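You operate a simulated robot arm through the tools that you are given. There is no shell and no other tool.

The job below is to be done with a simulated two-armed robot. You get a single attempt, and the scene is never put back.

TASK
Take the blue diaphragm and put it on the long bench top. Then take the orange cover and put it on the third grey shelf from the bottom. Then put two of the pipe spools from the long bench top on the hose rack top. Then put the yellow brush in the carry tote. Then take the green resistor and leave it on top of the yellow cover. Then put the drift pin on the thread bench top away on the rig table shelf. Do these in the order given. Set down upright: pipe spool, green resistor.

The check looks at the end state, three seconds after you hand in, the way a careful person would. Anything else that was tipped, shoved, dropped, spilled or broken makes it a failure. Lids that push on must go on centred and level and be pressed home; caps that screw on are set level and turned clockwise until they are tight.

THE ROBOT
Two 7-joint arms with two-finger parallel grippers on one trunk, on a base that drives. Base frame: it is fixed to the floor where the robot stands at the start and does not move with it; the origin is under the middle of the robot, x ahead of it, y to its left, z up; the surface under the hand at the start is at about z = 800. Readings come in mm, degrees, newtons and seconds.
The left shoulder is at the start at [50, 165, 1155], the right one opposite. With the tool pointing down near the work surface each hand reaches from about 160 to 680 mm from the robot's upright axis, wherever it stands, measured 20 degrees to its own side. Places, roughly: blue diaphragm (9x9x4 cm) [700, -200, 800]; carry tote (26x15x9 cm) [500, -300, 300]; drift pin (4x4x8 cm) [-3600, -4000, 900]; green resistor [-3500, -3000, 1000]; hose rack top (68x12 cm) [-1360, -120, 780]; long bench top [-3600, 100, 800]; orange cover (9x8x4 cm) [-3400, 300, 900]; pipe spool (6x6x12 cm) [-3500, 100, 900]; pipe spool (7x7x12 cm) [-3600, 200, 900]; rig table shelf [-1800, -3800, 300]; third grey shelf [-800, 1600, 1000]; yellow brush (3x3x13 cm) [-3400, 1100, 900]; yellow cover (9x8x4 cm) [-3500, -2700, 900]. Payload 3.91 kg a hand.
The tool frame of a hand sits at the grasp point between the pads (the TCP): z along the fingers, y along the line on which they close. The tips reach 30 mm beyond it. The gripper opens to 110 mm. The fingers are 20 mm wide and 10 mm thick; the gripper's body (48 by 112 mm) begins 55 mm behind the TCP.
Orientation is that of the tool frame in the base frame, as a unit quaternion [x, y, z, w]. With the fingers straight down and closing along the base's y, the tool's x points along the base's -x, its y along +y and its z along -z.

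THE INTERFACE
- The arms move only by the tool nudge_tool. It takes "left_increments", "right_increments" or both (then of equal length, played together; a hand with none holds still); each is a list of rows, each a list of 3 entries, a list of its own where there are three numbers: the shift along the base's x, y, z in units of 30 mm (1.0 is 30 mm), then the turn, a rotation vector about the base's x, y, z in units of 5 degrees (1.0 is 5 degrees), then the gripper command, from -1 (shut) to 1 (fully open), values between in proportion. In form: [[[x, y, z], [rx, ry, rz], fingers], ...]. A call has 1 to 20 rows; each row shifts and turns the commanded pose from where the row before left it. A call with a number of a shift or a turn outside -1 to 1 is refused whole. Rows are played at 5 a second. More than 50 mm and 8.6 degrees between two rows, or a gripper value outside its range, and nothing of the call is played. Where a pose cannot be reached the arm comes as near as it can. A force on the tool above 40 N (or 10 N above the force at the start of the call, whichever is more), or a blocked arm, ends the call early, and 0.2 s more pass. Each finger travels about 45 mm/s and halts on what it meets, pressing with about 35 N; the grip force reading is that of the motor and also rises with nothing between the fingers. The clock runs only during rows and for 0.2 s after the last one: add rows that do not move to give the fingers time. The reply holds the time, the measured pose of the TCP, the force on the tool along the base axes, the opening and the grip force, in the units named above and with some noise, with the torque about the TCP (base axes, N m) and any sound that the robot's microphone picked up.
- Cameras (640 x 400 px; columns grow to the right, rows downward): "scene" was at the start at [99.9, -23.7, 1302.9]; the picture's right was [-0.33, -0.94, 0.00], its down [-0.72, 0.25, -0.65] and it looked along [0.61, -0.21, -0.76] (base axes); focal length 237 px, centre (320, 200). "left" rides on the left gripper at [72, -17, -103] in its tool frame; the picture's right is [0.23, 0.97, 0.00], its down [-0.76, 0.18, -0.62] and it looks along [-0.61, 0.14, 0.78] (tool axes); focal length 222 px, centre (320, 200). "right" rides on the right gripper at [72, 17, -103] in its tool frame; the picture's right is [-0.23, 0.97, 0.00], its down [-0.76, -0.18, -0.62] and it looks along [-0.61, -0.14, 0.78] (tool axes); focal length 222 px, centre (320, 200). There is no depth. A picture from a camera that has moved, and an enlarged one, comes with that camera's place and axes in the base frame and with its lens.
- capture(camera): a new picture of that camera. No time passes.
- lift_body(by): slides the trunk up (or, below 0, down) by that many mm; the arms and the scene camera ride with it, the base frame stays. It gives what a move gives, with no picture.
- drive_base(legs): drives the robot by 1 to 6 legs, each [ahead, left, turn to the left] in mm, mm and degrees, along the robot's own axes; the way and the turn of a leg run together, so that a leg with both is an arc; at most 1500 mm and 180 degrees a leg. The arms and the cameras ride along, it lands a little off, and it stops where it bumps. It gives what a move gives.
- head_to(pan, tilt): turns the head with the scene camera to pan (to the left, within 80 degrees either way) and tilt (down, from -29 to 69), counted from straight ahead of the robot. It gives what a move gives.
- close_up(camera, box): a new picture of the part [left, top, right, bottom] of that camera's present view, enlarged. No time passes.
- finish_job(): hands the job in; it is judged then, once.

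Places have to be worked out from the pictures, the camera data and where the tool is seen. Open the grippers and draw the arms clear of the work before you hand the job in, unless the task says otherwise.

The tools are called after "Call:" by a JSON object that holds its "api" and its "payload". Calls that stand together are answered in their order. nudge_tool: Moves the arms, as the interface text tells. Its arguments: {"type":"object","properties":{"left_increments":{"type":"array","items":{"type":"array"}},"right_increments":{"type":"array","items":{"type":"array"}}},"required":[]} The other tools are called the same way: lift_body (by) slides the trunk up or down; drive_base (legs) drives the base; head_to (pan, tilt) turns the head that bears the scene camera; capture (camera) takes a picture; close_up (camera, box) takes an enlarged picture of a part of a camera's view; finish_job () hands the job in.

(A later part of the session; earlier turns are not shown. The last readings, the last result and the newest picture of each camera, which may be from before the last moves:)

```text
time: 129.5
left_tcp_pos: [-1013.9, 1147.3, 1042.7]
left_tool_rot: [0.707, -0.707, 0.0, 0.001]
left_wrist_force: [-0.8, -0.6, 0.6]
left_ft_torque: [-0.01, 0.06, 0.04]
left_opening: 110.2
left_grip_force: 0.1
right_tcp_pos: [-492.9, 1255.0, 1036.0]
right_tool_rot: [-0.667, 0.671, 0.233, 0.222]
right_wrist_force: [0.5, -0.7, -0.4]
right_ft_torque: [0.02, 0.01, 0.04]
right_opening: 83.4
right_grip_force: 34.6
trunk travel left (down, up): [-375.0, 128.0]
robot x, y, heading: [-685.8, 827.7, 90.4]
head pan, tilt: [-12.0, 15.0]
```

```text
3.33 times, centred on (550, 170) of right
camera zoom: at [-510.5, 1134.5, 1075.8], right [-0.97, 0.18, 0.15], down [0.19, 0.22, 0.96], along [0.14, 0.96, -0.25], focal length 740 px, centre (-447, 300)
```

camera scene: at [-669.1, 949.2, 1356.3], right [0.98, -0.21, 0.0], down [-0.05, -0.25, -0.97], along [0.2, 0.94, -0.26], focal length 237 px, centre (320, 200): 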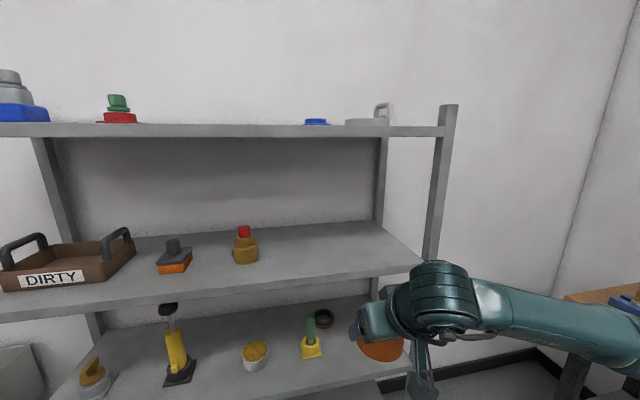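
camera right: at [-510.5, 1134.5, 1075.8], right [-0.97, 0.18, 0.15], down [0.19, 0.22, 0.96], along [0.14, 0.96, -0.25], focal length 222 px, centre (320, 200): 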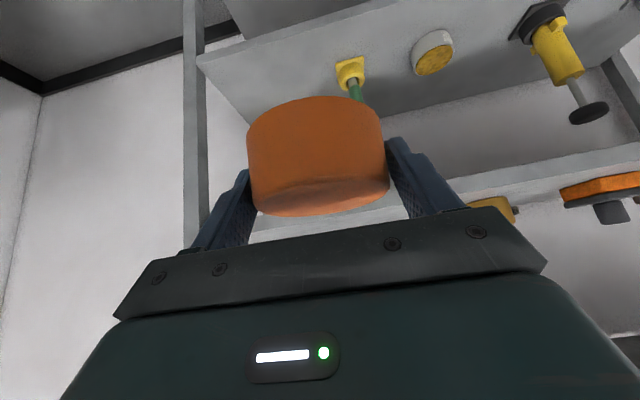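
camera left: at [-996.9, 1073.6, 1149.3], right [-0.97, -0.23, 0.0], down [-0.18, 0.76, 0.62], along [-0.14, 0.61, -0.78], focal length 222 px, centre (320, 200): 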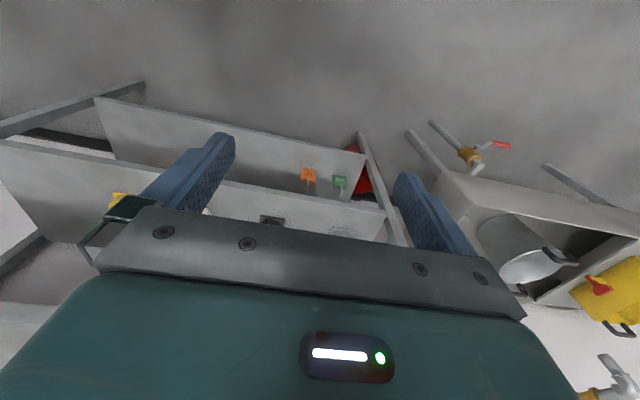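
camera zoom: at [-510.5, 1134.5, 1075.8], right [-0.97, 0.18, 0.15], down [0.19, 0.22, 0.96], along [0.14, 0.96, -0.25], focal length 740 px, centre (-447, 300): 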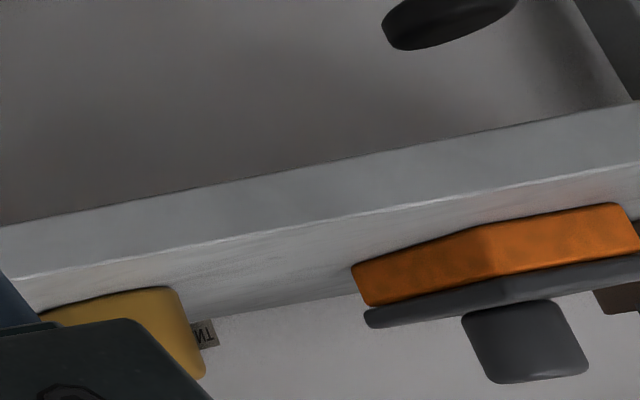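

The third shelf's front edge is at about y 1460, z 1017, free from x≈-690 to -290. I raise the cover to clear the lip, then drive ahead 170 mm.

Call:
{"api": "nudge_tool", "payload": {"right_increments": [[[0, 0, 0.3], [0, 0, 0], -1], [[0, 0, 0.4], [0, 0, 0], -1], [[0, 0, 0.4], [0, 0, 0], -1], [[0, 0, 0.4], [0, 0, 0], -1], [[0, 0, 0.2], [0, 0, 0], -1], [[0, 0, 0], [0, 0, 0], -1]]}}

Call:
{"api": "drive_base", "payload": {"legs": [[170, 0, 0]]}}

Call:
{"api": "capture", "payload": {"camera": "scene"}}

Call:
{"api": "capture", "payload": {"camera": "right"}}

```text
time: 130.9
left_tcp_pos: [-1014.1, 1146.0, 1043.2]
left_tool_rot: [0.708, -0.706, -0.001, 0.0]
left_wrist_force: [0.3, -0.4, 0.5]
left_ft_torque: [0.0, 0.01, -0.01]
left_opening: 109.8
left_grip_force: 0.1
right_tcp_pos: [-491.8, 1255.7, 1088.7]
right_tool_rot: [-0.668, 0.671, 0.234, 0.222]
right_wrist_force: [0.2, 0.2, 0.1]
right_ft_torque: [-0.02, 0.02, 0.01]
right_opening: 83.5
right_grip_force: 35.1
trunk travel left (down, up): [-375.0, 128.0]
robot x, y, heading: [-687.5, 825.7, 90.1]
head pan, tilt: [-12.0, 15.0]
```

```text
time: 132.3
left_tcp_pos: [-1014.4, 1314.1, 1043.7]
left_tool_rot: [0.708, -0.706, 0.0, 0.0]
left_wrist_force: [0.4, -0.1, 0.4]
left_ft_torque: [0.0, -0.04, 0.01]
left_opening: 109.8
left_grip_force: 0.0
right_tcp_pos: [-493.6, 1424.6, 1087.6]
right_tool_rot: [-0.668, 0.671, 0.233, 0.222]
right_wrist_force: [-0.5, 0.1, -0.9]
right_ft_torque: [-0.03, 0.0, 0.06]
right_opening: 83.2
right_grip_force: 34.7
trunk travel left (down, up): [-375.0, 128.0]
robot x, y, heading: [-685.9, 996.5, 90.3]
head pan, tilt: [-12.0, 15.0]
```

```text
taken
camera scene: at [-669.6, 1118.5, 1356.2], right [0.98, -0.21, 0.0], down [-0.05, -0.25, -0.97], along [0.2, 0.95, -0.26], focal length 237 px, centre (320, 200)
```

scene: 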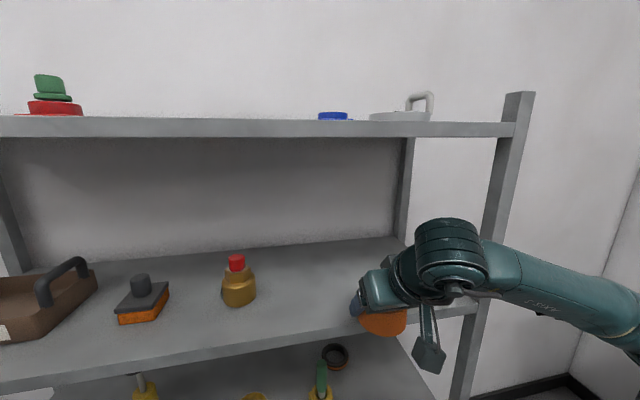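

```text
taken
camera right: at [-510.8, 1303.5, 1126.8], right [-0.97, 0.18, 0.15], down [0.19, 0.22, 0.96], along [0.14, 0.96, -0.25], focal length 222 px, centre (320, 200)
```

right: 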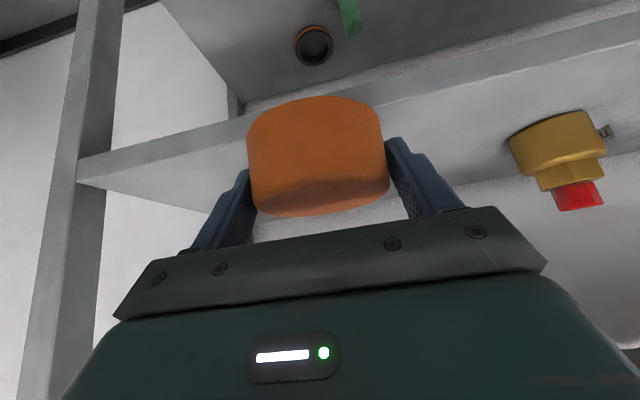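

The cover is above the shelf level and the wrist well under the fourth shelf. I move ahead 120 mm slowly.

Call:
{"api": "nudge_tool", "payload": {"right_increments": [[[0, 0.3, 0], [0, 0, 0], -1], [[0, 0.5, 0], [0, 0, 0], -1], [[0, 0.5, 0], [0, 0, 0], -1], [[0, 0.5, 0], [0, 0, 0], -1], [[0, 0.5, 0], [0, 0, 0], -1], [[0, 0.5, 0], [0, 0, 0], -1], [[0, 0.5, 0], [0, 0, 0], -1], [[0, 0.5, 0], [0, 0, 0], -1], [[0, 0.3, 0], [0, 0, 0], -1], [[0, 0, 0], [0, 0, 0], -1]]}}

Call:
{"api": "capture", "payload": {"camera": "scene"}}

Call:
{"api": "capture", "payload": {"camera": "right"}}

```text
time: 134.5
left_tcp_pos: [-1015.0, 1314.9, 1044.0]
left_tool_rot: [0.708, -0.706, 0.0, 0.001]
left_wrist_force: [0.7, 0.2, 0.3]
left_ft_torque: [-0.01, -0.04, 0.03]
left_opening: 109.8
left_grip_force: 0.0
right_tcp_pos: [-494.2, 1547.8, 1087.8]
right_tool_rot: [-0.668, 0.671, 0.234, 0.222]
right_wrist_force: [-0.9, -0.7, 0.4]
right_ft_torque: [-0.03, -0.02, -0.01]
right_opening: 83.3
right_grip_force: 34.8
trunk travel left (down, up): [-375.0, 128.0]
robot x, y, heading: [-685.2, 991.9, 90.2]
head pan, tilt: [-12.0, 15.0]
```

```text
taken
camera scene: at [-669.5, 1117.7, 1356.4], right [0.98, -0.21, 0.0], down [-0.05, -0.25, -0.97], along [0.2, 0.95, -0.26], focal length 237 px, centre (320, 200)
```

scene: 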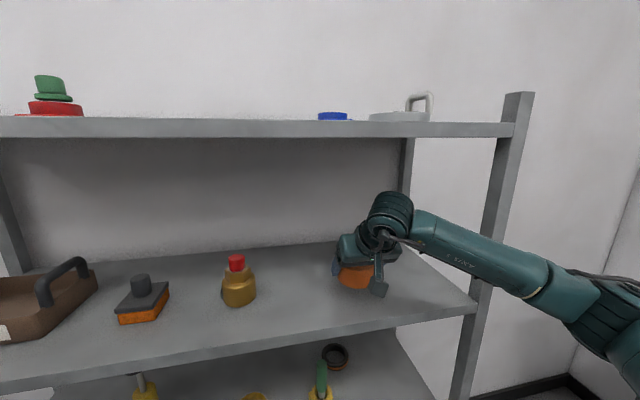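

```text
taken
camera right: at [-511.3, 1425.9, 1127.2], right [-0.97, 0.18, 0.15], down [0.19, 0.22, 0.96], along [0.14, 0.96, -0.25], focal length 222 px, centre (320, 200)
```

right: 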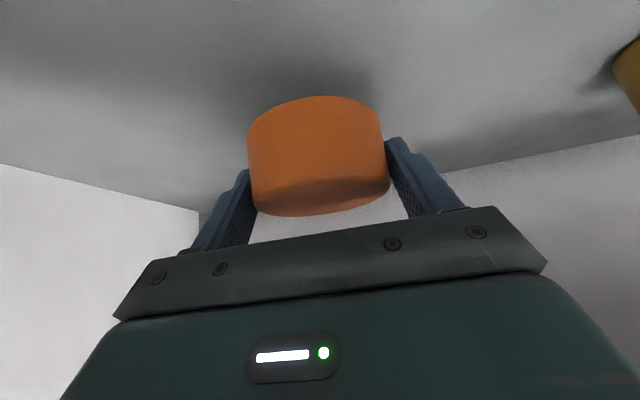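

The cover is above a free bit of shelf. I lower in small steps until I feel contact.

Call:
{"api": "nudge_tool", "payload": {"right_increments": [[[0, 0, -0.3], [0, 0, 0], -1], [[0, 0, -0.3], [0, 0, 0], -1], [[0, 0, -0.1], [0, 0, 0], -1], [[0, 0, -0.1], [0, 0, 0], -1], [[0, 0, -0.1], [0, 0, 0], -1], [[0, 0, -0.07], [0, 0, 0], -1], [[0, 0, 0], [0, 0, 0], -1]]}}

Call:
{"api": "capture", "payload": {"camera": "right"}}

```text
time: 136.1
left_tcp_pos: [-1014.4, 1314.2, 1043.3]
left_tool_rot: [0.708, -0.706, 0.0, 0.0]
left_wrist_force: [1.1, 0.8, -0.1]
left_ft_torque: [0.0, 0.04, 0.02]
left_opening: 109.9
left_grip_force: 0.0
right_tcp_pos: [-493.4, 1545.9, 1058.7]
right_tool_rot: [-0.668, 0.671, 0.234, 0.222]
right_wrist_force: [-0.1, -0.1, 0.4]
right_ft_torque: [0.03, 0.0, 0.0]
right_opening: 83.0
right_grip_force: 35.0
trunk travel left (down, up): [-375.0, 128.0]
robot x, y, heading: [-685.5, 999.2, 90.1]
head pan, tilt: [-12.0, 15.0]
```

```text
taken
camera right: at [-510.8, 1425.9, 1097.6], right [-0.97, 0.18, 0.15], down [0.19, 0.22, 0.96], along [0.14, 0.96, -0.25], focal length 222 px, centre (320, 200)
```

right: 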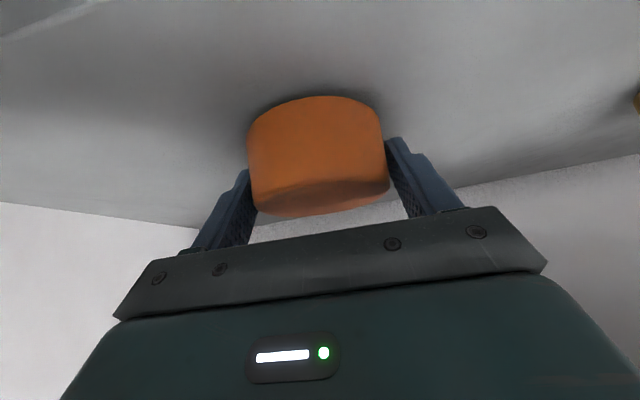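

No contact yet at z 1058.7. I continue in smaller steps.

Call:
{"api": "nudge_tool", "payload": {"right_increments": [[[0, 0, -0.07], [0, 0, 0], -1], [[0, 0, -0.07], [0, 0, 0], -1], [[0, 0, -0.07], [0, 0, 0], -1], [[0, 0, 0], [0, 0, 0], -1]]}}

```text
time: 137.1
left_tcp_pos: [-1014.6, 1314.0, 1043.8]
left_tool_rot: [0.708, -0.706, 0.0, 0.0]
left_wrist_force: [-0.7, -0.1, -0.7]
left_ft_torque: [0.02, 0.01, 0.0]
left_opening: 110.1
left_grip_force: 0.0
right_tcp_pos: [-492.7, 1547.6, 1053.4]
right_tool_rot: [-0.668, 0.671, 0.234, 0.222]
right_wrist_force: [-0.8, 0.2, 1.2]
right_ft_torque: [-0.01, -0.02, -0.01]
right_opening: 82.9
right_grip_force: 35.2
trunk travel left (down, up): [-375.0, 128.0]
robot x, y, heading: [-685.5, 993.0, 90.1]
head pan, tilt: [-12.0, 15.0]
```

Call:
{"api": "nudge_tool", "payload": {"right_increments": [[[0, 0, -0.07], [0, 0, 0], -1], [[0, 0, -0.07], [0, 0, 0], -1], [[0, 0, 0], [0, 0, 0], -1]]}}

Call:
{"api": "close_up", "payload": {"camera": "right", "box": [220, 70, 420, 230]}}

```text
time: 137.9
left_tcp_pos: [-1015.1, 1312.0, 1044.9]
left_tool_rot: [0.709, -0.705, -0.001, -0.001]
left_wrist_force: [-0.3, 0.1, 0.0]
left_ft_torque: [-0.02, -0.02, -0.01]
left_opening: 110.1
left_grip_force: 0.0
right_tcp_pos: [-492.5, 1546.7, 1049.6]
right_tool_rot: [-0.668, 0.671, 0.234, 0.223]
right_wrist_force: [0.9, -2.4, 12.4]
right_ft_torque: [0.11, -0.56, -0.19]
right_opening: 76.4
right_grip_force: 35.0
trunk travel left (down, up): [-375.0, 128.0]
robot x, y, heading: [-686.2, 1000.5, 90.2]
head pan, tilt: [-12.0, 15.0]
```

```text
2.50 times, centred on (320, 150) of right
camera zoom: at [-510.7, 1425.2, 1088.6], right [-0.97, 0.18, 0.15], down [0.19, 0.22, 0.96], along [0.14, 0.96, -0.25], focal length 555 px, centre (320, 325)
```

zoom: 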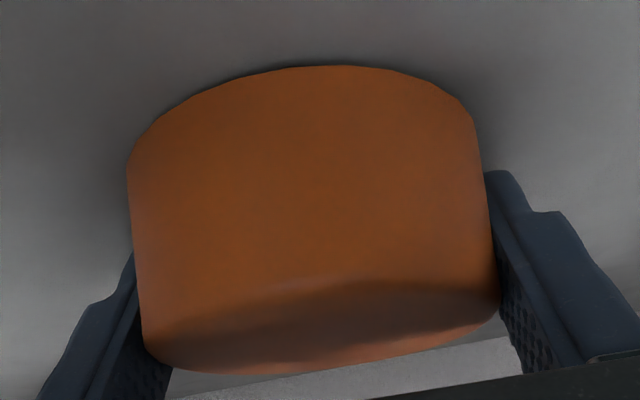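

Contact (12 N). I open the fingers to release the cover.

Call:
{"api": "nudge_tool", "payload": {"right_increments": [[[0, 0, 0.03], [0, 0, 0], 0.5], [[0, 0, 0.03], [0, 0, 0], 0.7], [[0, 0, 0], [0, 0, 0], 1], [[0, 0, 0], [0, 0, 0], 1], [[0, 0, 0], [0, 0, 0], 1]]}}

Call:
{"api": "capture", "payload": {"camera": "right"}}

```text
time: 139.1
left_tcp_pos: [-1015.3, 1313.6, 1043.3]
left_tool_rot: [0.709, -0.706, -0.001, 0.0]
left_wrist_force: [0.2, -0.7, 0.6]
left_ft_torque: [0.04, 0.04, 0.0]
left_opening: 109.9
left_grip_force: 0.1
right_tcp_pos: [-492.1, 1546.6, 1050.7]
right_tool_rot: [-0.667, 0.672, 0.232, 0.222]
right_wrist_force: [-1.7, -1.9, 4.3]
right_ft_torque: [-0.08, -0.18, -0.13]
right_opening: 109.3
right_grip_force: 0.0
trunk travel left (down, up): [-375.0, 128.0]
robot x, y, heading: [-685.5, 994.2, 89.9]
head pan, tilt: [-12.0, 15.0]
```

```text
taken
camera right: at [-510.6, 1425.5, 1089.4], right [-0.97, 0.18, 0.15], down [0.19, 0.22, 0.96], along [0.14, 0.96, -0.25], focal length 222 px, centre (320, 200)
```

right: 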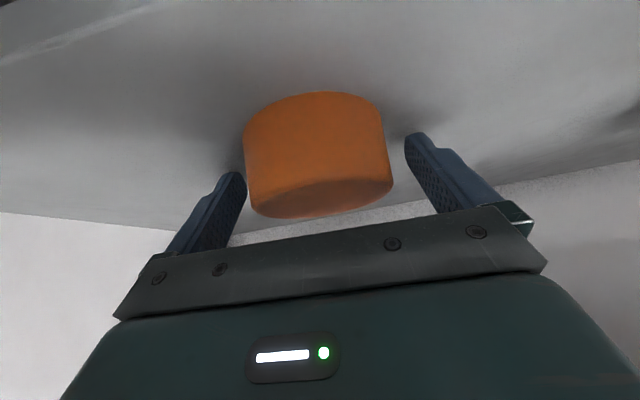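

Released. I shift 6 mm toward +x to centre around it, then withdraw backward and slightly up.

Call:
{"api": "nudge_tool", "payload": {"right_increments": [[[0.2, 0, 0.1], [0, 0, 0], 1], [[0, -0.2, 0.15], [0, 0, 0], 1], [[0, -0.5, 0.3], [0, 0, 0], 1], [[0, -0.8, 0.3], [0, 0, 0], 1], [[0, -0.9, 0.2], [0, 0, 0], 1], [[0, -0.9, 0], [0, 0, 0], 1], [[0, -0.9, 0], [0, 0, 0], 1], [[0, -0.9, 0], [0, 0, 0], 1], [[0, 0, 0], [0, 0, 0], 1]]}}

Call:
{"api": "capture", "payload": {"camera": "right"}}

Call:
{"api": "capture", "payload": {"camera": "scene"}}

```text
time: 141.1
left_tcp_pos: [-1015.0, 1313.5, 1044.7]
left_tool_rot: [0.708, -0.706, 0.0, 0.0]
left_wrist_force: [0.6, -0.3, 0.2]
left_ft_torque: [-0.04, -0.02, -0.01]
left_opening: 110.0
left_grip_force: 0.1
right_tcp_pos: [-486.4, 1394.8, 1082.5]
right_tool_rot: [-0.668, 0.671, 0.234, 0.222]
right_wrist_force: [0.0, -0.3, 0.6]
right_ft_torque: [0.03, 0.0, 0.06]
right_opening: 110.1
right_grip_force: 0.0
trunk travel left (down, up): [-375.0, 128.0]
robot x, y, heading: [-688.5, 995.3, 89.9]
head pan, tilt: [-12.0, 15.0]
```

```text
taken
camera right: at [-504.3, 1272.8, 1120.7], right [-0.97, 0.18, 0.15], down [0.19, 0.22, 0.96], along [0.14, 0.96, -0.25], focal length 222 px, centre (320, 200)
```

right: 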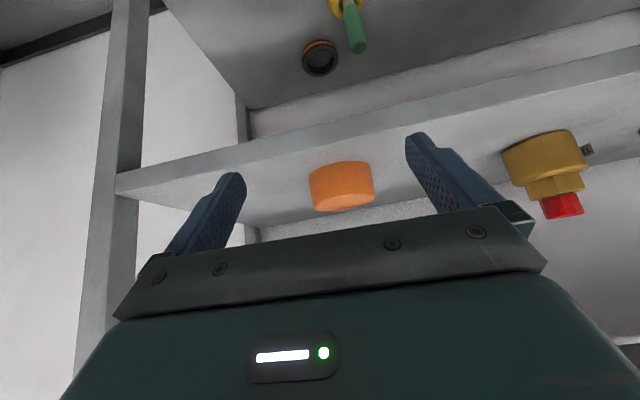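

```text
taken
camera scene: at [-669.6, 1117.8, 1356.3], right [0.98, -0.21, 0.0], down [-0.05, -0.25, -0.97], along [0.2, 0.95, -0.26], focal length 237 px, centre (320, 200)
```

scene: 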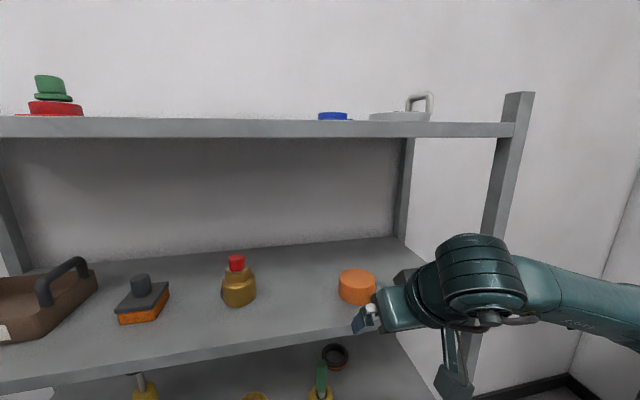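

The orange cover stands flat on the third shelf. Next the spools: I back away, turn to the west, and drive back to the long bench.

Call:
{"api": "drive_base", "payload": {"legs": [[-170, 0, 0], [0, 0, 90], [1000, 0, 0], [700, 0, 0], [0, 740, 0], [380, 0, 0]]}}

Call:
{"api": "head_to", "payload": {"pan": -8, "tilt": 38}}

Call:
{"api": "capture", "payload": {"camera": "scene"}}

```text
time: 163.0
left_tcp_pos: [-3055.8, -250.6, 1043.5]
left_tool_rot: [1.0, 0.006, 0.0, 0.0]
left_wrist_force: [0.1, -1.3, 0.5]
left_ft_torque: [0.01, -0.03, -0.01]
left_opening: 110.0
left_grip_force: 0.1
right_tcp_pos: [-3140.1, 276.1, 1082.0]
right_tool_rot: [0.947, 0.001, -0.322, 0.009]
right_wrist_force: [-0.6, 0.7, 0.9]
right_ft_torque: [-0.01, 0.01, 0.0]
right_opening: 110.0
right_grip_force: 0.1
trunk travel left (down, up): [-375.0, 128.0]
robot x, y, heading: [-2738.3, 82.0, -179.5]
head pan, tilt: [-12.0, 15.0]
```

```text
time: 163.9
left_tcp_pos: [-3054.7, -250.5, 1044.1]
left_tool_rot: [1.0, 0.006, 0.0, 0.001]
left_wrist_force: [0.3, -0.5, 0.6]
left_ft_torque: [0.02, -0.03, -0.04]
left_opening: 109.9
left_grip_force: 0.1
right_tcp_pos: [-3140.1, 276.9, 1083.0]
right_tool_rot: [0.946, 0.001, -0.323, 0.009]
right_wrist_force: [-0.2, -0.6, 0.4]
right_ft_torque: [-0.02, 0.02, 0.0]
right_opening: 110.3
right_grip_force: 0.1
trunk travel left (down, up): [-375.0, 128.0]
robot x, y, heading: [-2737.5, 82.1, -179.6]
head pan, tilt: [-8.0, 38.0]
```

```text
taken
camera scene: at [-2855.8, 93.6, 1319.9], right [0.13, 0.99, 0.0], down [0.61, -0.08, -0.79], along [-0.78, 0.1, -0.62], focal length 237 px, centre (320, 200)
```

scene: 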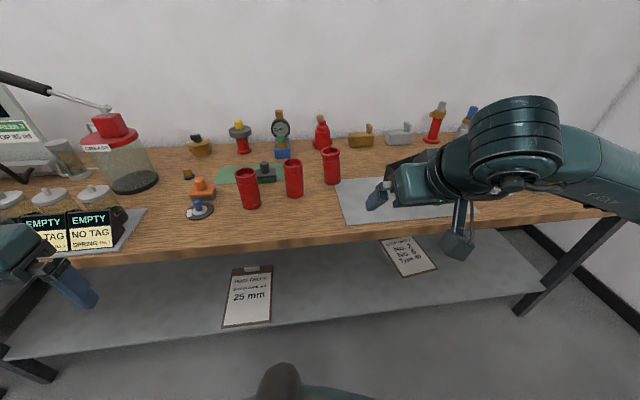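

I return the right tool to vertical (turn of −37.6° about y) while well clear of the bench, and zoom onto the spools.

Call:
{"api": "nudge_tool", "payload": {"right_increments": [[[0, 0, 0], [0, -1, 0], 1], [[0, 0, 0], [0, -1, 0], 1], [[0, 0, 0], [0, -1, 0], 1], [[0, 0, 0], [0, -1, 0], 1], [[0, 0, 0], [0, -1, 0], 1], [[0, 0, 0], [0, -1, 0], 1], [[0, 0, 0], [0, -1, 0], 1], [[0, 0, 0], [0, -0.53, 0], 1], [[0, 0, 0], [0, 0, 0], 1], [[0, 0, 0], [0, 0, 0], 1]]}}

Call:
{"api": "close_up", "payload": {"camera": "scene", "box": [220, 120, 380, 220]}}

Call:
{"api": "capture", "payload": {"camera": "scene"}}

```text
time: 166.1
left_tcp_pos: [-3054.2, -250.0, 1043.8]
left_tool_rot: [1.0, 0.006, 0.0, 0.0]
left_wrist_force: [-1.0, 0.0, 0.3]
left_ft_torque: [-0.02, -0.01, 0.01]
left_opening: 110.1
left_grip_force: 0.1
right_tcp_pos: [-3139.5, 276.1, 1081.9]
right_tool_rot: [1.0, -0.001, 0.001, 0.01]
right_wrist_force: [-0.3, -0.8, 0.1]
right_ft_torque: [0.01, 0.01, 0.02]
right_opening: 109.9
right_grip_force: 0.1
trunk travel left (down, up): [-375.0, 128.0]
robot x, y, heading: [-2738.3, 84.1, -179.1]
head pan, tilt: [-8.0, 38.0]
```

```text
4.00 times, centred on (300, 170) of scene
camera zoom: at [-2855.8, 93.6, 1319.8], right [0.13, 0.99, 0.0], down [0.61, -0.08, -0.79], along [-0.78, 0.1, -0.62], focal length 948 px, centre (400, 320)
```

zoom: 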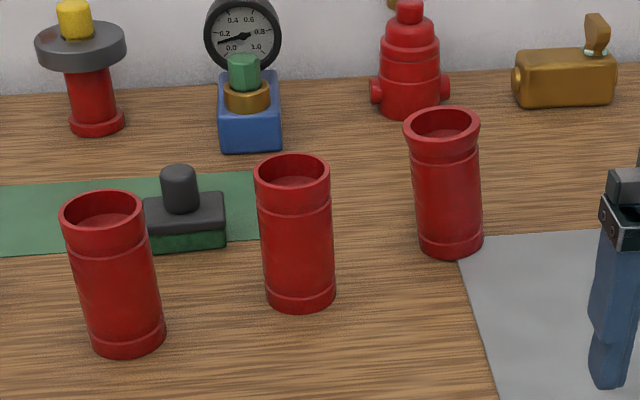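

```text
taken
camera scene: at [-2855.8, 93.6, 1319.8], right [0.13, 0.99, 0.0], down [0.61, -0.08, -0.79], along [-0.78, 0.1, -0.62], focal length 237 px, centre (320, 200)
```

scene: 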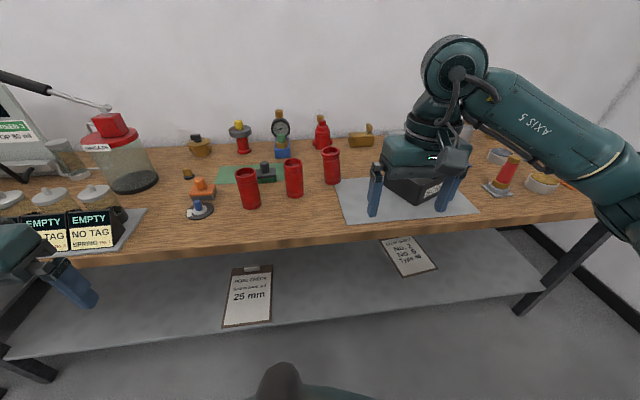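

Spool B is at about (-3500, 92) and spool C (flared rim) at about (-3565, 225), tops near z 960. I drive ahead 220 mm to reach them.

Call:
{"api": "drive_base", "payload": {"legs": [[220, 0, 0]]}}

Call:
{"api": "capture", "payload": {"camera": "scene"}}

Call:
{"api": "capture", "payload": {"camera": "right"}}

```text
time: 167.8
left_tcp_pos: [-3276.0, -251.7, 1044.0]
left_tool_rot: [1.0, 0.006, 0.0, 0.0]
left_wrist_force: [-0.6, 0.3, 0.2]
left_ft_torque: [-0.01, -0.03, 0.02]
left_opening: 109.9
left_grip_force: 0.1
right_tcp_pos: [-3361.8, 274.5, 1082.1]
right_tool_rot: [1.0, -0.001, 0.001, 0.009]
right_wrist_force: [-0.1, -0.1, 0.4]
right_ft_torque: [-0.01, -0.03, 0.02]
right_opening: 110.2
right_grip_force: 0.0
trunk travel left (down, up): [-375.0, 128.0]
robot x, y, heading: [-2957.9, 78.8, -179.6]
head pan, tilt: [-8.0, 38.0]
```

```text
taken
camera scene: at [-3077.1, 91.2, 1319.7], right [0.13, 0.99, 0.0], down [0.61, -0.08, -0.79], along [-0.78, 0.1, -0.62], focal length 237 px, centre (320, 200)
```

scene: 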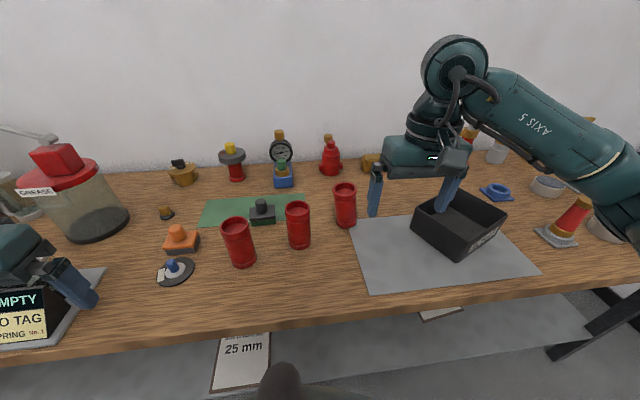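

```text
taken
camera right: at [-3289.6, 258.7, 1186.2], right [-0.23, -0.97, 0.02], down [-0.76, 0.19, 0.62], along [-0.61, 0.13, -0.79], focal length 222 px, centre (320, 200)
```

right: 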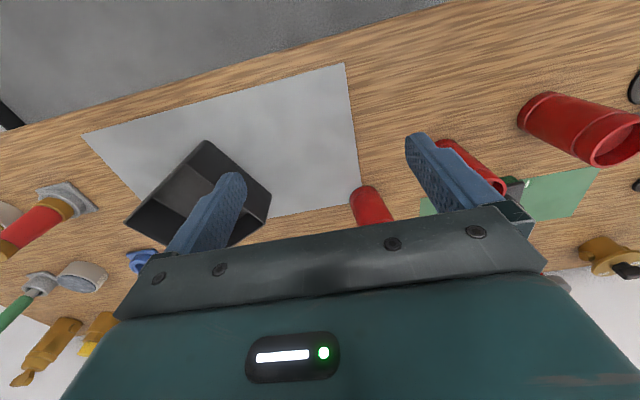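

I zoom on spools B and C from here to fix their places.

Call:
{"api": "close_up", "payload": {"camera": "scene", "box": [220, 160, 380, 260]}}

```text
4.00 times, centred on (300, 210) of scene
camera zoom: at [-3077.1, 91.2, 1319.7], right [0.13, 0.99, 0.0], down [0.61, -0.08, -0.79], along [-0.78, 0.1, -0.62], focal length 948 px, centre (400, 160)
```

zoom: 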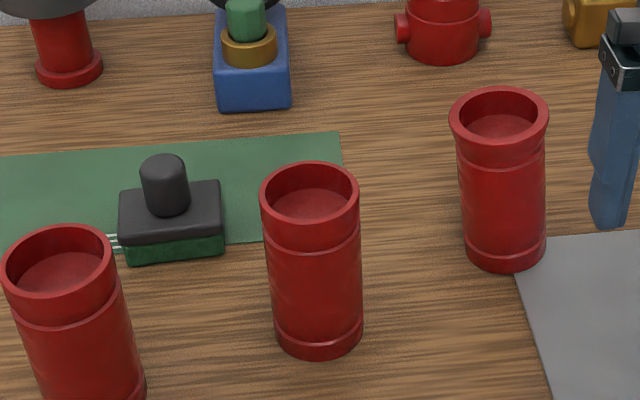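

Spool C's rim is centred near (-3568, 220). I bring the right hand above it, stopping with the tips just above the rim.

Call:
{"api": "nudge_tool", "payload": {"right_increments": [[[-0.8, -0.23, 0], [0, 0, 0], 1], [[-0.9, -0.23, 0], [0, 0, 0], 1], [[-0.9, -0.23, 0], [0, 0, 0], 1], [[-0.9, -0.23, 0], [0, 0, 0], 1], [[-0.9, -0.23, 0], [0, 0, 0], 1], [[-0.9, -0.23, 0], [0, 0, 0], 1], [[-0.9, -0.23, 0], [0, 0, 0], 1], [[-0.67, -0.2, -0.4], [0, 0, 0], 1], [[0, 0, -0.9], [0, 0, 0], 1], [[0, 0, -0.9], [0, 0, 0], 1], [[0, 0, -0.4], [0, 0, 0], 1], [[0, 0, 0], [0, 0, 0], 1], [[0, 0, 0], [0, 0, 0], 1]]}}

Call:
{"api": "capture", "payload": {"camera": "scene"}}

Call:
{"api": "capture", "payload": {"camera": "right"}}

```text
time: 170.6
left_tcp_pos: [-3275.2, -252.9, 1043.5]
left_tool_rot: [1.0, 0.005, 0.0, 0.0]
left_wrist_force: [-0.2, -0.6, 0.5]
left_ft_torque: [0.0, -0.05, 0.02]
left_opening: 110.3
left_grip_force: 0.0
right_tcp_pos: [-3567.6, 219.3, 1003.7]
right_tool_rot: [1.0, -0.001, 0.001, 0.009]
right_wrist_force: [1.1, 0.5, -0.2]
right_ft_torque: [0.01, 0.0, -0.01]
right_opening: 110.0
right_grip_force: 0.0
trunk travel left (down, up): [-375.0, 128.0]
robot x, y, heading: [-2959.1, 79.6, -179.5]
head pan, tilt: [-8.0, 38.0]
```

```text
taken
camera scene: at [-3076.4, 91.2, 1319.8], right [0.13, 0.99, 0.0], down [0.61, -0.08, -0.79], along [-0.78, 0.1, -0.62], focal length 237 px, centre (320, 200)
```

scene: 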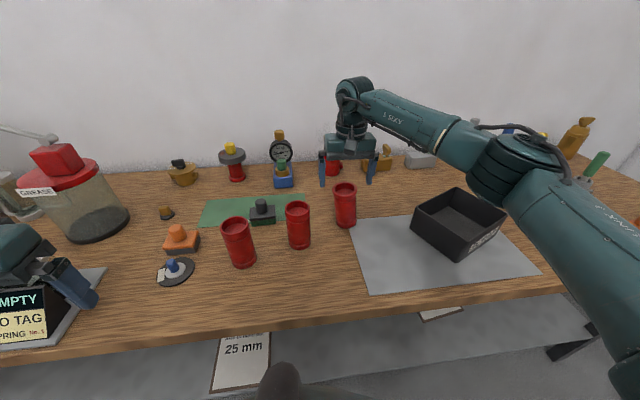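

```text
taken
camera right: at [-3496.0, 203.9, 1108.5], right [-0.23, -0.97, 0.02], down [-0.76, 0.19, 0.62], along [-0.61, 0.13, -0.79], focal length 222 px, centre (320, 200)
```

right: 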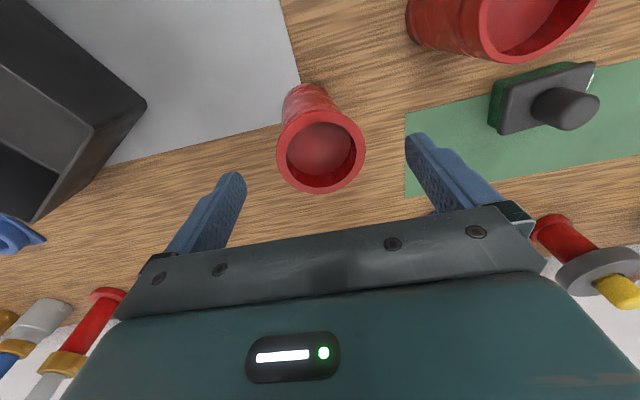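

The rim is centred between the fingers. I lower to z 938 and close on it.

Call:
{"api": "nudge_tool", "payload": {"right_increments": [[[0, 0, -0.7], [0, 0, 0], 1], [[0, 0, -0.7], [0, 0, 0], 1], [[0, 0, -0.6], [0, 0, 0], 0.8], [[0, 0, -0.2], [0, 0, 0], 0.6], [[0, 0, 0], [0, 0, 0], 0.4], [[0, 0, 0], [0, 0, 0], 0.2], [[0, 0, 0], [0, 0, 0], 0], [[0, 0, 0], [0, 0, 0], -0.3], [[0, 0, 0], [0, 0, 0], -1], [[0, 0, 0], [0, 0, 0], -1]]}}

Call:
{"api": "capture", "payload": {"camera": "scene"}}

Call:
{"api": "capture", "payload": {"camera": "right"}}

```text
time: 172.8
left_tcp_pos: [-3275.1, -252.6, 1044.0]
left_tool_rot: [1.0, 0.005, 0.001, 0.0]
left_wrist_force: [0.1, -1.0, 0.3]
left_ft_torque: [0.02, 0.0, -0.01]
left_opening: 110.2
left_grip_force: 0.0
right_tcp_pos: [-3566.6, 219.5, 937.0]
right_tool_rot: [1.0, -0.002, 0.001, 0.01]
right_wrist_force: [0.2, 0.8, 0.9]
right_ft_torque: [0.16, 0.0, -0.03]
right_opening: 65.3
right_grip_force: 34.9
trunk travel left (down, up): [-375.0, 128.0]
robot x, y, heading: [-2960.4, 78.7, -179.3]
head pan, tilt: [-8.0, 38.0]
```

```text
taken
camera scene: at [-3076.5, 91.3, 1319.8], right [0.13, 0.99, 0.0], down [0.61, -0.08, -0.79], along [-0.78, 0.1, -0.62], focal length 237 px, centre (320, 200)
```

scene: 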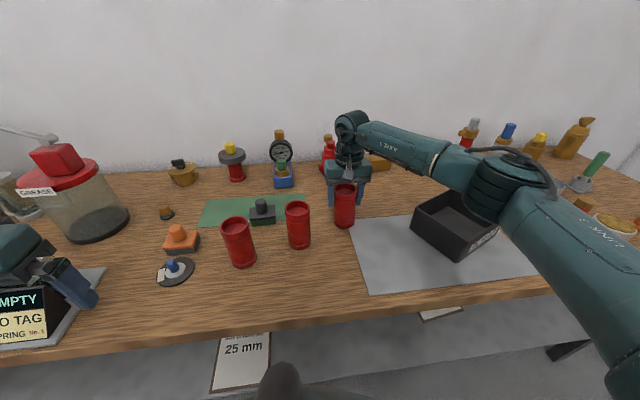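

```text
taken
camera right: at [-3495.9, 204.3, 1042.1], right [-0.23, -0.97, 0.02], down [-0.76, 0.19, 0.62], along [-0.61, 0.13, -0.79], focal length 222 px, centre (320, 200)
```

right: 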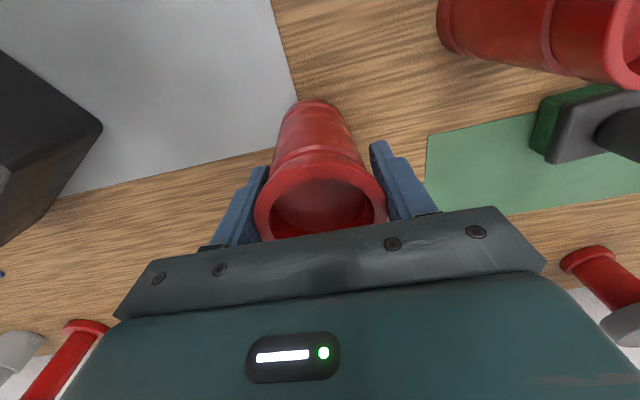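

Gripped at 65 mm on the rim. I lift slowly and check.

Call:
{"api": "nudge_tool", "payload": {"right_increments": [[[0, 0, 0.1], [0, 0, 0], -1], [[0, 0, 0.1], [0, 0, 0], -1], [[0, 0, 0.2], [0, 0, 0], -1], [[0, 0, 0.2], [0, 0, 0], -1], [[0, 0, 0.3], [0, 0, 0], -1], [[0, 0, 0.4], [0, 0, 0], -1], [[0, 0, 0.4], [0, 0, 0], -1], [[0, 0, 0.3], [0, 0, 0], -1], [[0, 0, 0], [0, 0, 0], -1]]}}

Call:
{"api": "capture", "payload": {"camera": "right"}}

Call:
{"api": "close_up", "payload": {"camera": "scene", "box": [280, 130, 400, 230]}}

```text
time: 174.8
left_tcp_pos: [-3276.7, -252.4, 1043.9]
left_tool_rot: [1.0, 0.005, 0.0, 0.0]
left_wrist_force: [-0.8, 0.2, -0.3]
left_ft_torque: [-0.03, 0.0, 0.0]
left_opening: 110.2
left_grip_force: 0.0
right_tcp_pos: [-3566.5, 219.7, 1000.3]
right_tool_rot: [1.0, -0.001, 0.0, 0.009]
right_wrist_force: [0.5, 0.0, -4.9]
right_ft_torque: [-0.01, -0.04, 0.02]
right_opening: 65.1
right_grip_force: 34.9
trunk travel left (down, up): [-375.0, 128.0]
robot x, y, heading: [-2964.5, 79.0, -179.3]
head pan, tilt: [-8.0, 38.0]
```

```text
taken
camera right: at [-3495.6, 204.6, 1103.0], right [-0.23, -0.97, 0.02], down [-0.76, 0.19, 0.62], along [-0.61, 0.13, -0.79], focal length 222 px, centre (320, 200)
```

right: 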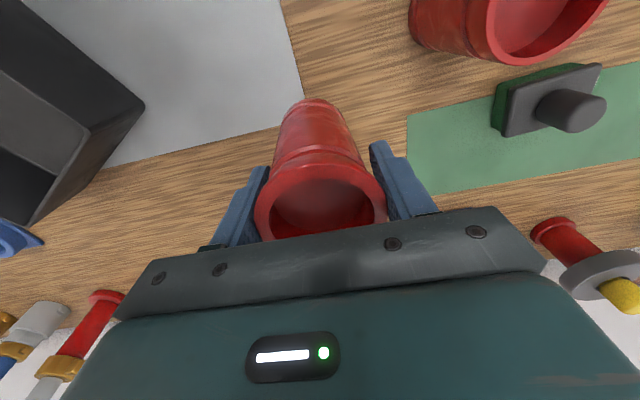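

```text
4.00 times, centred on (340, 180) of scene
camera zoom: at [-3077.0, 91.3, 1319.7], right [0.13, 0.99, 0.0], down [0.61, -0.08, -0.79], along [-0.78, 0.1, -0.62], focal length 948 px, centre (240, 280)
```

zoom: 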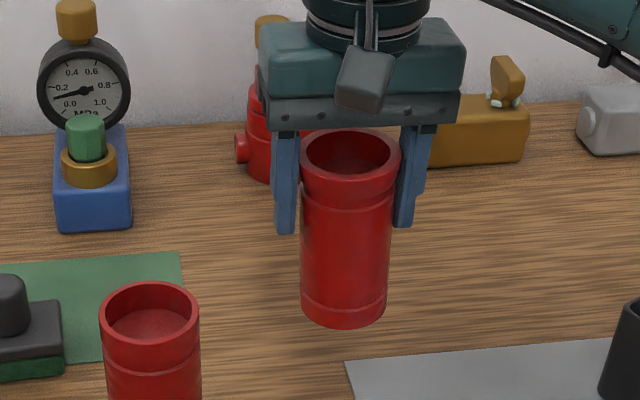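

Spool C is held cleanly (5 N). I raise it and draw it back toward the robot.

Call:
{"api": "nudge_tool", "payload": {"right_increments": [[[0, 0, 0.5], [0, 0, 0], -1], [[0, 0, 0.5], [0, 0, 0], -1], [[0.2, 0.1, 0.5], [0, 0, 0], -1], [[0.4, 0.2, 0.5], [0, 0, 0], -1], [[0.5, 0.3, 0.4], [0, 0, 0], -1], [[0.6, 0.3, 0.3], [0, 0, 0], -1], [[0.6, 0.3, 0.3], [0, 0, 0], -1], [[0.6, 0.3, 0], [0, 0, 0], -1], [[0.6, 0.3, 0], [0, 0, 0], -1], [[0.6, 0.3, 0], [0, 0, 0], -1], [[0.5, 0, 0], [0, 0, 0], -1], [[0.3, 0, 0], [0, 0, 0], -1], [[0, 0, 0], [0, 0, 0], -1]]}}

Call:
{"api": "drive_base", "payload": {"legs": [[0, -150, 0]]}}

Call:
{"api": "head_to", "payload": {"pan": 12, "tilt": 42}}

Call:
{"api": "capture", "payload": {"camera": "scene"}}

Call:
{"api": "close_up", "payload": {"camera": "scene", "box": [220, 130, 380, 230]}}

```text
time: 177.6
left_tcp_pos: [-3276.8, -252.8, 1044.1]
left_tool_rot: [1.0, 0.005, 0.001, 0.0]
left_wrist_force: [-0.3, -0.1, 0.7]
left_ft_torque: [0.0, 0.01, -0.01]
left_opening: 110.1
left_grip_force: 0.0
right_tcp_pos: [-3419.9, 283.9, 1088.4]
right_tool_rot: [1.0, -0.002, 0.001, 0.009]
right_wrist_force: [-0.1, -0.3, -5.7]
right_ft_torque: [-0.03, -0.02, -0.01]
right_opening: 65.0
right_grip_force: 35.0
trunk travel left (down, up): [-375.0, 128.0]
robot x, y, heading: [-2959.6, 77.4, -179.3]
head pan, tilt: [-8.0, 38.0]
```

```text
time: 179.6
left_tcp_pos: [-3276.8, -102.1, 1043.5]
left_tool_rot: [1.0, 0.007, 0.0, 0.001]
left_wrist_force: [-0.4, 0.2, 0.8]
left_ft_torque: [0.01, 0.01, 0.01]
left_opening: 110.0
left_grip_force: 0.1
right_tcp_pos: [-3422.4, 434.2, 1088.1]
right_tool_rot: [1.0, -0.001, 0.0, 0.009]
right_wrist_force: [0.1, -0.7, -5.8]
right_ft_torque: [-0.03, -0.04, 0.0]
right_opening: 65.2
right_grip_force: 35.1
trunk travel left (down, up): [-375.0, 128.0]
robot x, y, heading: [-2961.7, 228.2, -179.2]
head pan, tilt: [-8.0, 38.0]
```

```text
time: 180.4
left_tcp_pos: [-3277.7, -102.8, 1043.5]
left_tool_rot: [1.0, 0.007, 0.0, 0.0]
left_wrist_force: [0.6, 0.0, -1.1]
left_ft_torque: [0.0, -0.01, -0.01]
left_opening: 110.0
left_grip_force: 0.1
right_tcp_pos: [-3421.9, 432.8, 1087.2]
right_tool_rot: [1.0, 0.0, 0.001, 0.01]
right_wrist_force: [0.2, -0.3, -5.0]
right_ft_torque: [-0.08, 0.02, 0.0]
right_opening: 65.1
right_grip_force: 35.2
trunk travel left (down, up): [-375.0, 128.0]
robot x, y, heading: [-2957.9, 232.2, -179.3]
head pan, tilt: [12.0, 42.0]
```

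```text
taken
camera scene: at [-3074.6, 212.4, 1313.8], right [-0.22, 0.98, 0.0], down [0.65, 0.15, -0.74], along [-0.72, -0.16, -0.67], focal length 237 px, centre (320, 200)
```

scene: 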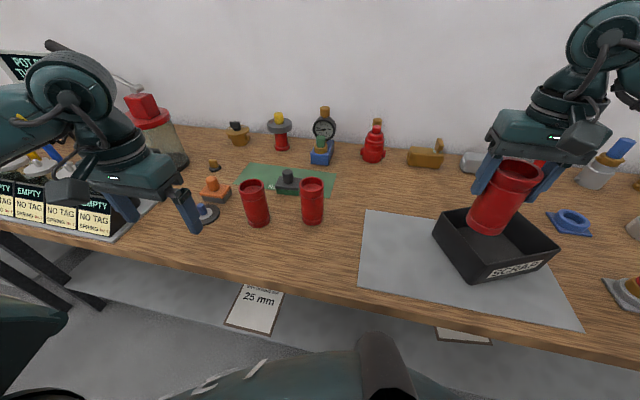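

```text
4.00 times, centred on (300, 180) of scene
camera zoom: at [-3074.6, 212.4, 1313.8], right [-0.22, 0.98, 0.0], down [0.65, 0.15, -0.74], along [-0.72, -0.16, -0.67], focal length 948 px, centre (400, 280)
```

zoom: 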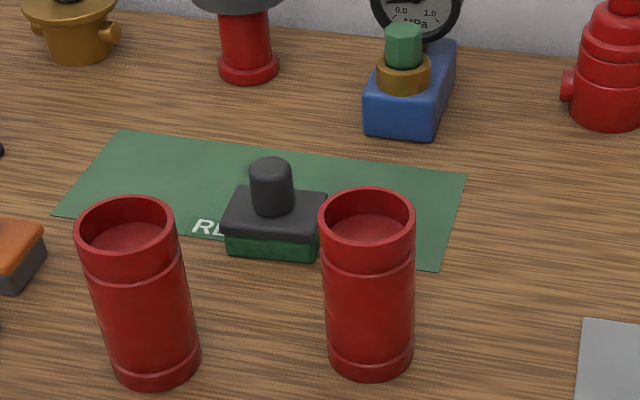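

Spool B is at about (-3505, 95). I bring the left hand above it.

Call:
{"api": "nudge_tool", "payload": {"left_increments": [[[-0.8, 0.75, 0], [0, 0, 0], 1], [[-0.95, 0.83, 0], [0, 0, 0], 1], [[-0.95, 0.83, 0], [0, 0, 0], 1], [[-0.95, 0.83, 0], [0, 0, 0], 1], [[-0.95, 0.83, 0], [0, 0, 0], 1], [[-0.95, 0.83, 0], [0, 0, 0], 1], [[-0.95, 0.83, 0], [0, 0, 0], 1], [[-0.95, 0.83, -0.2], [0, 0, 0], 1], [[-0.1, 0.05, -0.6], [0, 0, 0], 1], [[0, 0, -0.5], [0, 0, 0], 1], [[0, 0, 0], [0, 0, 0], 1], [[0, 0, 0], [0, 0, 0], 1]]}}

Call:
{"api": "capture", "payload": {"camera": "left"}}

Call:
{"api": "capture", "payload": {"camera": "scene"}}

```text
time: 183.0
left_tcp_pos: [-3503.8, 97.4, 1003.1]
left_tool_rot: [1.0, 0.007, 0.0, 0.0]
left_wrist_force: [1.0, -0.7, 0.1]
left_ft_torque: [0.01, 0.0, -0.02]
left_opening: 109.9
left_grip_force: 0.0
right_tcp_pos: [-3421.3, 433.6, 1088.1]
right_tool_rot: [1.0, 0.0, 0.001, 0.009]
right_wrist_force: [-0.2, -0.1, -5.0]
right_ft_torque: [-0.01, -0.03, 0.01]
right_opening: 65.1
right_grip_force: 35.5
trunk travel left (down, up): [-375.0, 128.0]
robot x, y, heading: [-2961.9, 226.5, -179.3]
head pan, tilt: [12.0, 42.0]
```

```text
taken
camera left: at [-3431.4, 114.1, 1109.4], right [0.24, -0.97, 0.0], down [-0.76, -0.19, 0.62], along [-0.6, -0.15, -0.78], focal length 222 px, centre (320, 200)
```

left: 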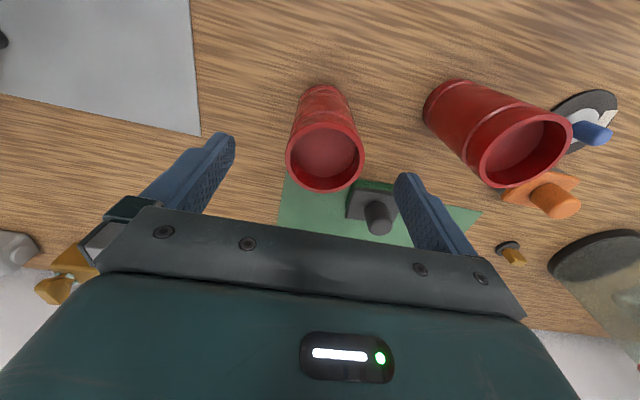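

```text
taken
camera scene: at [-3074.6, 212.4, 1313.8], right [-0.22, 0.98, 0.0], down [0.65, 0.15, -0.74], along [-0.72, -0.16, -0.67], focal length 237 px, centre (320, 200)
```

scene: 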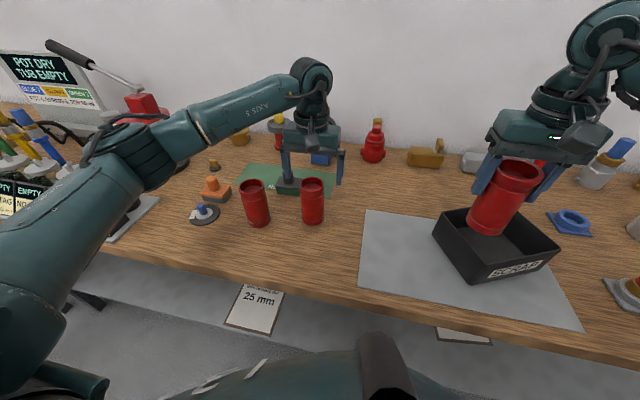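

Rim centre is at (-3506, 92). I shift 5 mm, lower to z 938 and close.

Call:
{"api": "nudge_tool", "payload": {"left_increments": [[[-0.07, -0.17, -0.6], [0, 0, 0], 1], [[0, 0, -0.7], [0, 0, 0], 1], [[0, 0, -0.6], [0, 0, 0], 0.8], [[0, 0, -0.27], [0, 0, 0], 0.6], [[0, 0, 0], [0, 0, 0], 0.4], [[0, 0, 0], [0, 0, 0], 0.2], [[0, 0, 0], [0, 0, 0], 0], [[0, 0, 0], [0, 0, 0], -0.3], [[0, 0, 0], [0, 0, 0], -1], [[0, 0, 0], [0, 0, 0], -1]]}}

Call:
{"api": "capture", "payload": {"camera": "left"}}

```text
time: 185.2
left_tcp_pos: [-3507.5, 90.6, 938.4]
left_tool_rot: [1.0, 0.007, 0.0, 0.0]
left_wrist_force: [0.1, 2.6, -0.1]
left_ft_torque: [0.25, 0.07, -0.04]
left_opening: 58.6
left_grip_force: 34.9
right_tcp_pos: [-3422.3, 433.5, 1088.8]
right_tool_rot: [1.0, -0.001, 0.002, 0.01]
right_wrist_force: [-0.7, -1.1, -5.3]
right_ft_torque: [-0.02, -0.03, 0.02]
right_opening: 65.1
right_grip_force: 35.3
trunk travel left (down, up): [-375.0, 128.0]
robot x, y, heading: [-2960.3, 228.2, -179.2]
head pan, tilt: [12.0, 42.0]
```

```text
taken
camera left: at [-3433.0, 108.7, 1044.9], right [0.24, -0.97, 0.0], down [-0.76, -0.19, 0.62], along [-0.6, -0.15, -0.78], focal length 222 px, centre (320, 200)
```

left: 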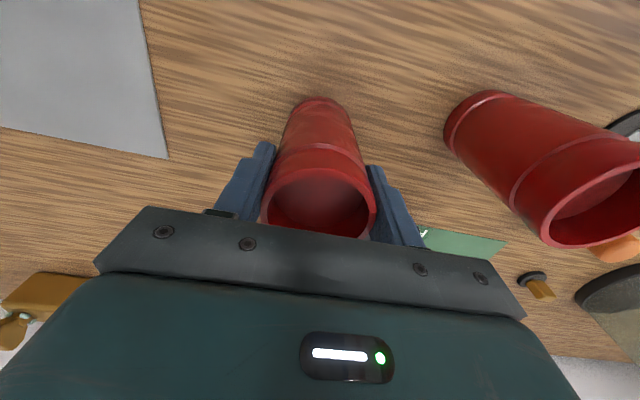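

Gripped at 58.6 mm. I lift slowly, then back it off.

Call:
{"api": "nudge_tool", "payload": {"left_increments": [[[0, 0, 0.1], [0, 0, 0], -1], [[0, 0, 0.1], [0, 0, 0], -1], [[0, 0, 0.2], [0, 0, 0], -1], [[0, 0, 0.3], [0, 0, 0], -1], [[0, 0, 0.4], [0, 0, 0], -1], [[0, 0, 0.5], [0, 0, 0], -1], [[0, 0, 0.5], [0, 0, 0], -1], [[0, 0, 0.5], [0, 0, 0], -1], [[0, 0, 0.5], [0, 0, 0], -1], [[0.2, 0, 0.5], [0, 0, 0], -1], [[0.4, -0.1, 0.5], [0, 0, 0], -1], [[0.5, -0.2, 0.4], [0, 0, 0], -1], [[0.6, -0.3, 0.3], [0, 0, 0], -1], [[0.6, -0.3, 0.2], [0, 0, 0], -1], [[0.6, -0.3, 0], [0, 0, 0], -1], [[0.4, -0.1, 0], [0, 0, 0], -1], [[0, 0, 0], [0, 0, 0], -1]]}}

Call:
{"api": "capture", "payload": {"camera": "scene"}}

```text
time: 188.8
left_tcp_pos: [-3406.7, 52.1, 1090.2]
left_tool_rot: [1.0, 0.007, 0.0, 0.0]
left_wrist_force: [-0.6, 0.5, -6.7]
left_ft_torque: [-0.02, -0.05, 0.01]
left_opening: 58.3
left_grip_force: 34.9
right_tcp_pos: [-3421.9, 433.8, 1086.8]
right_tool_rot: [1.0, -0.001, 0.001, 0.009]
right_wrist_force: [-0.7, 0.0, -5.5]
right_ft_torque: [-0.02, -0.03, 0.0]
right_opening: 65.2
right_grip_force: 34.5
trunk travel left (down, up): [-375.0, 128.0]
robot x, y, heading: [-2962.0, 229.6, -179.2]
head pan, tilt: [12.0, 42.0]
```

```text
taken
camera scene: at [-3075.1, 212.2, 1313.7], right [-0.22, 0.98, 0.0], down [0.65, 0.15, -0.74], along [-0.72, -0.16, -0.67], focal length 237 px, centre (320, 200)
```

scene: 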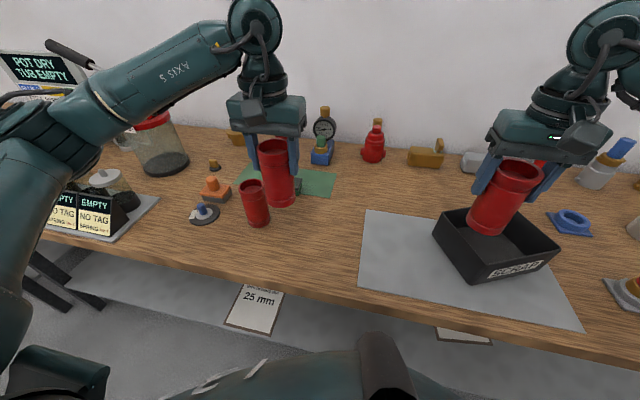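

Both spools are held. I drive back around the table to its east side, facing the hose rack.

Call:
{"api": "drive_base", "payload": {"legs": [[-550, 0, 0], [0, -600, 0], [-1000, 0, 0], [-680, 0, 0], [0, 930, 0]]}}

Call:
{"api": "head_to", "payload": {"pan": 0, "tilt": 40}}

Call:
{"api": "capture", "payload": {"camera": "scene"}}

```text
time: 213.6
left_tcp_pos: [-1165.2, -249.9, 1089.7]
left_tool_rot: [1.0, 0.01, 0.0, 0.0]
left_wrist_force: [0.8, 1.1, -5.7]
left_ft_torque: [-0.02, -0.04, -0.01]
left_opening: 58.4
left_grip_force: 34.8
right_tcp_pos: [-1182.7, 131.1, 1087.8]
right_tool_rot: [1.0, 0.002, 0.001, 0.01]
right_wrist_force: [-0.6, -0.2, -5.0]
right_ft_torque: [-0.02, -0.02, -0.01]
right_opening: 65.5
right_grip_force: 34.5
trunk travel left (down, up): [-375.0, 128.0]
robot x, y, heading: [-722.1, -64.2, -178.6]
head pan, tilt: [12.0, 42.0]
```

```text
time: 214.3
left_tcp_pos: [-1163.0, -249.4, 1089.1]
left_tool_rot: [1.0, 0.01, 0.001, 0.0]
left_wrist_force: [0.2, 1.4, -5.0]
left_ft_torque: [-0.02, -0.02, -0.02]
left_opening: 58.3
left_grip_force: 34.9
right_tcp_pos: [-1181.8, 130.8, 1088.1]
right_tool_rot: [1.0, 0.003, 0.0, 0.009]
right_wrist_force: [-0.2, -1.1, -5.6]
right_ft_torque: [-0.02, 0.0, 0.0]
right_opening: 65.2
right_grip_force: 35.0
trunk travel left (down, up): [-375.0, 128.0]
robot x, y, heading: [-717.5, -73.0, -178.5]
head pan, tilt: [0.0, 40.0]
```

```text
taken
camera scene: at [-837.5, -70.0, 1316.7], right [-0.02, 1.0, 0.0], down [0.64, 0.01, -0.77], along [-0.77, -0.02, -0.64], focal length 237 px, centre (320, 200)
```

scene: 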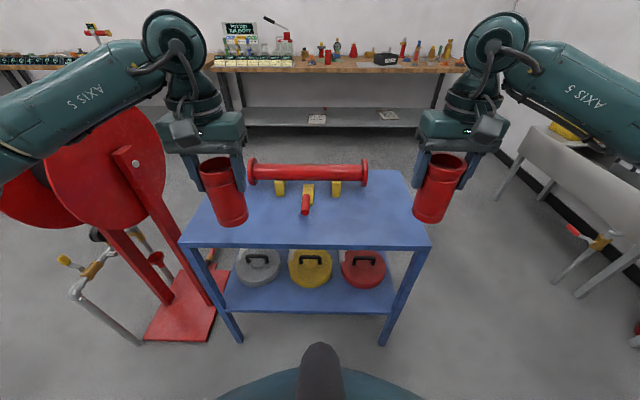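

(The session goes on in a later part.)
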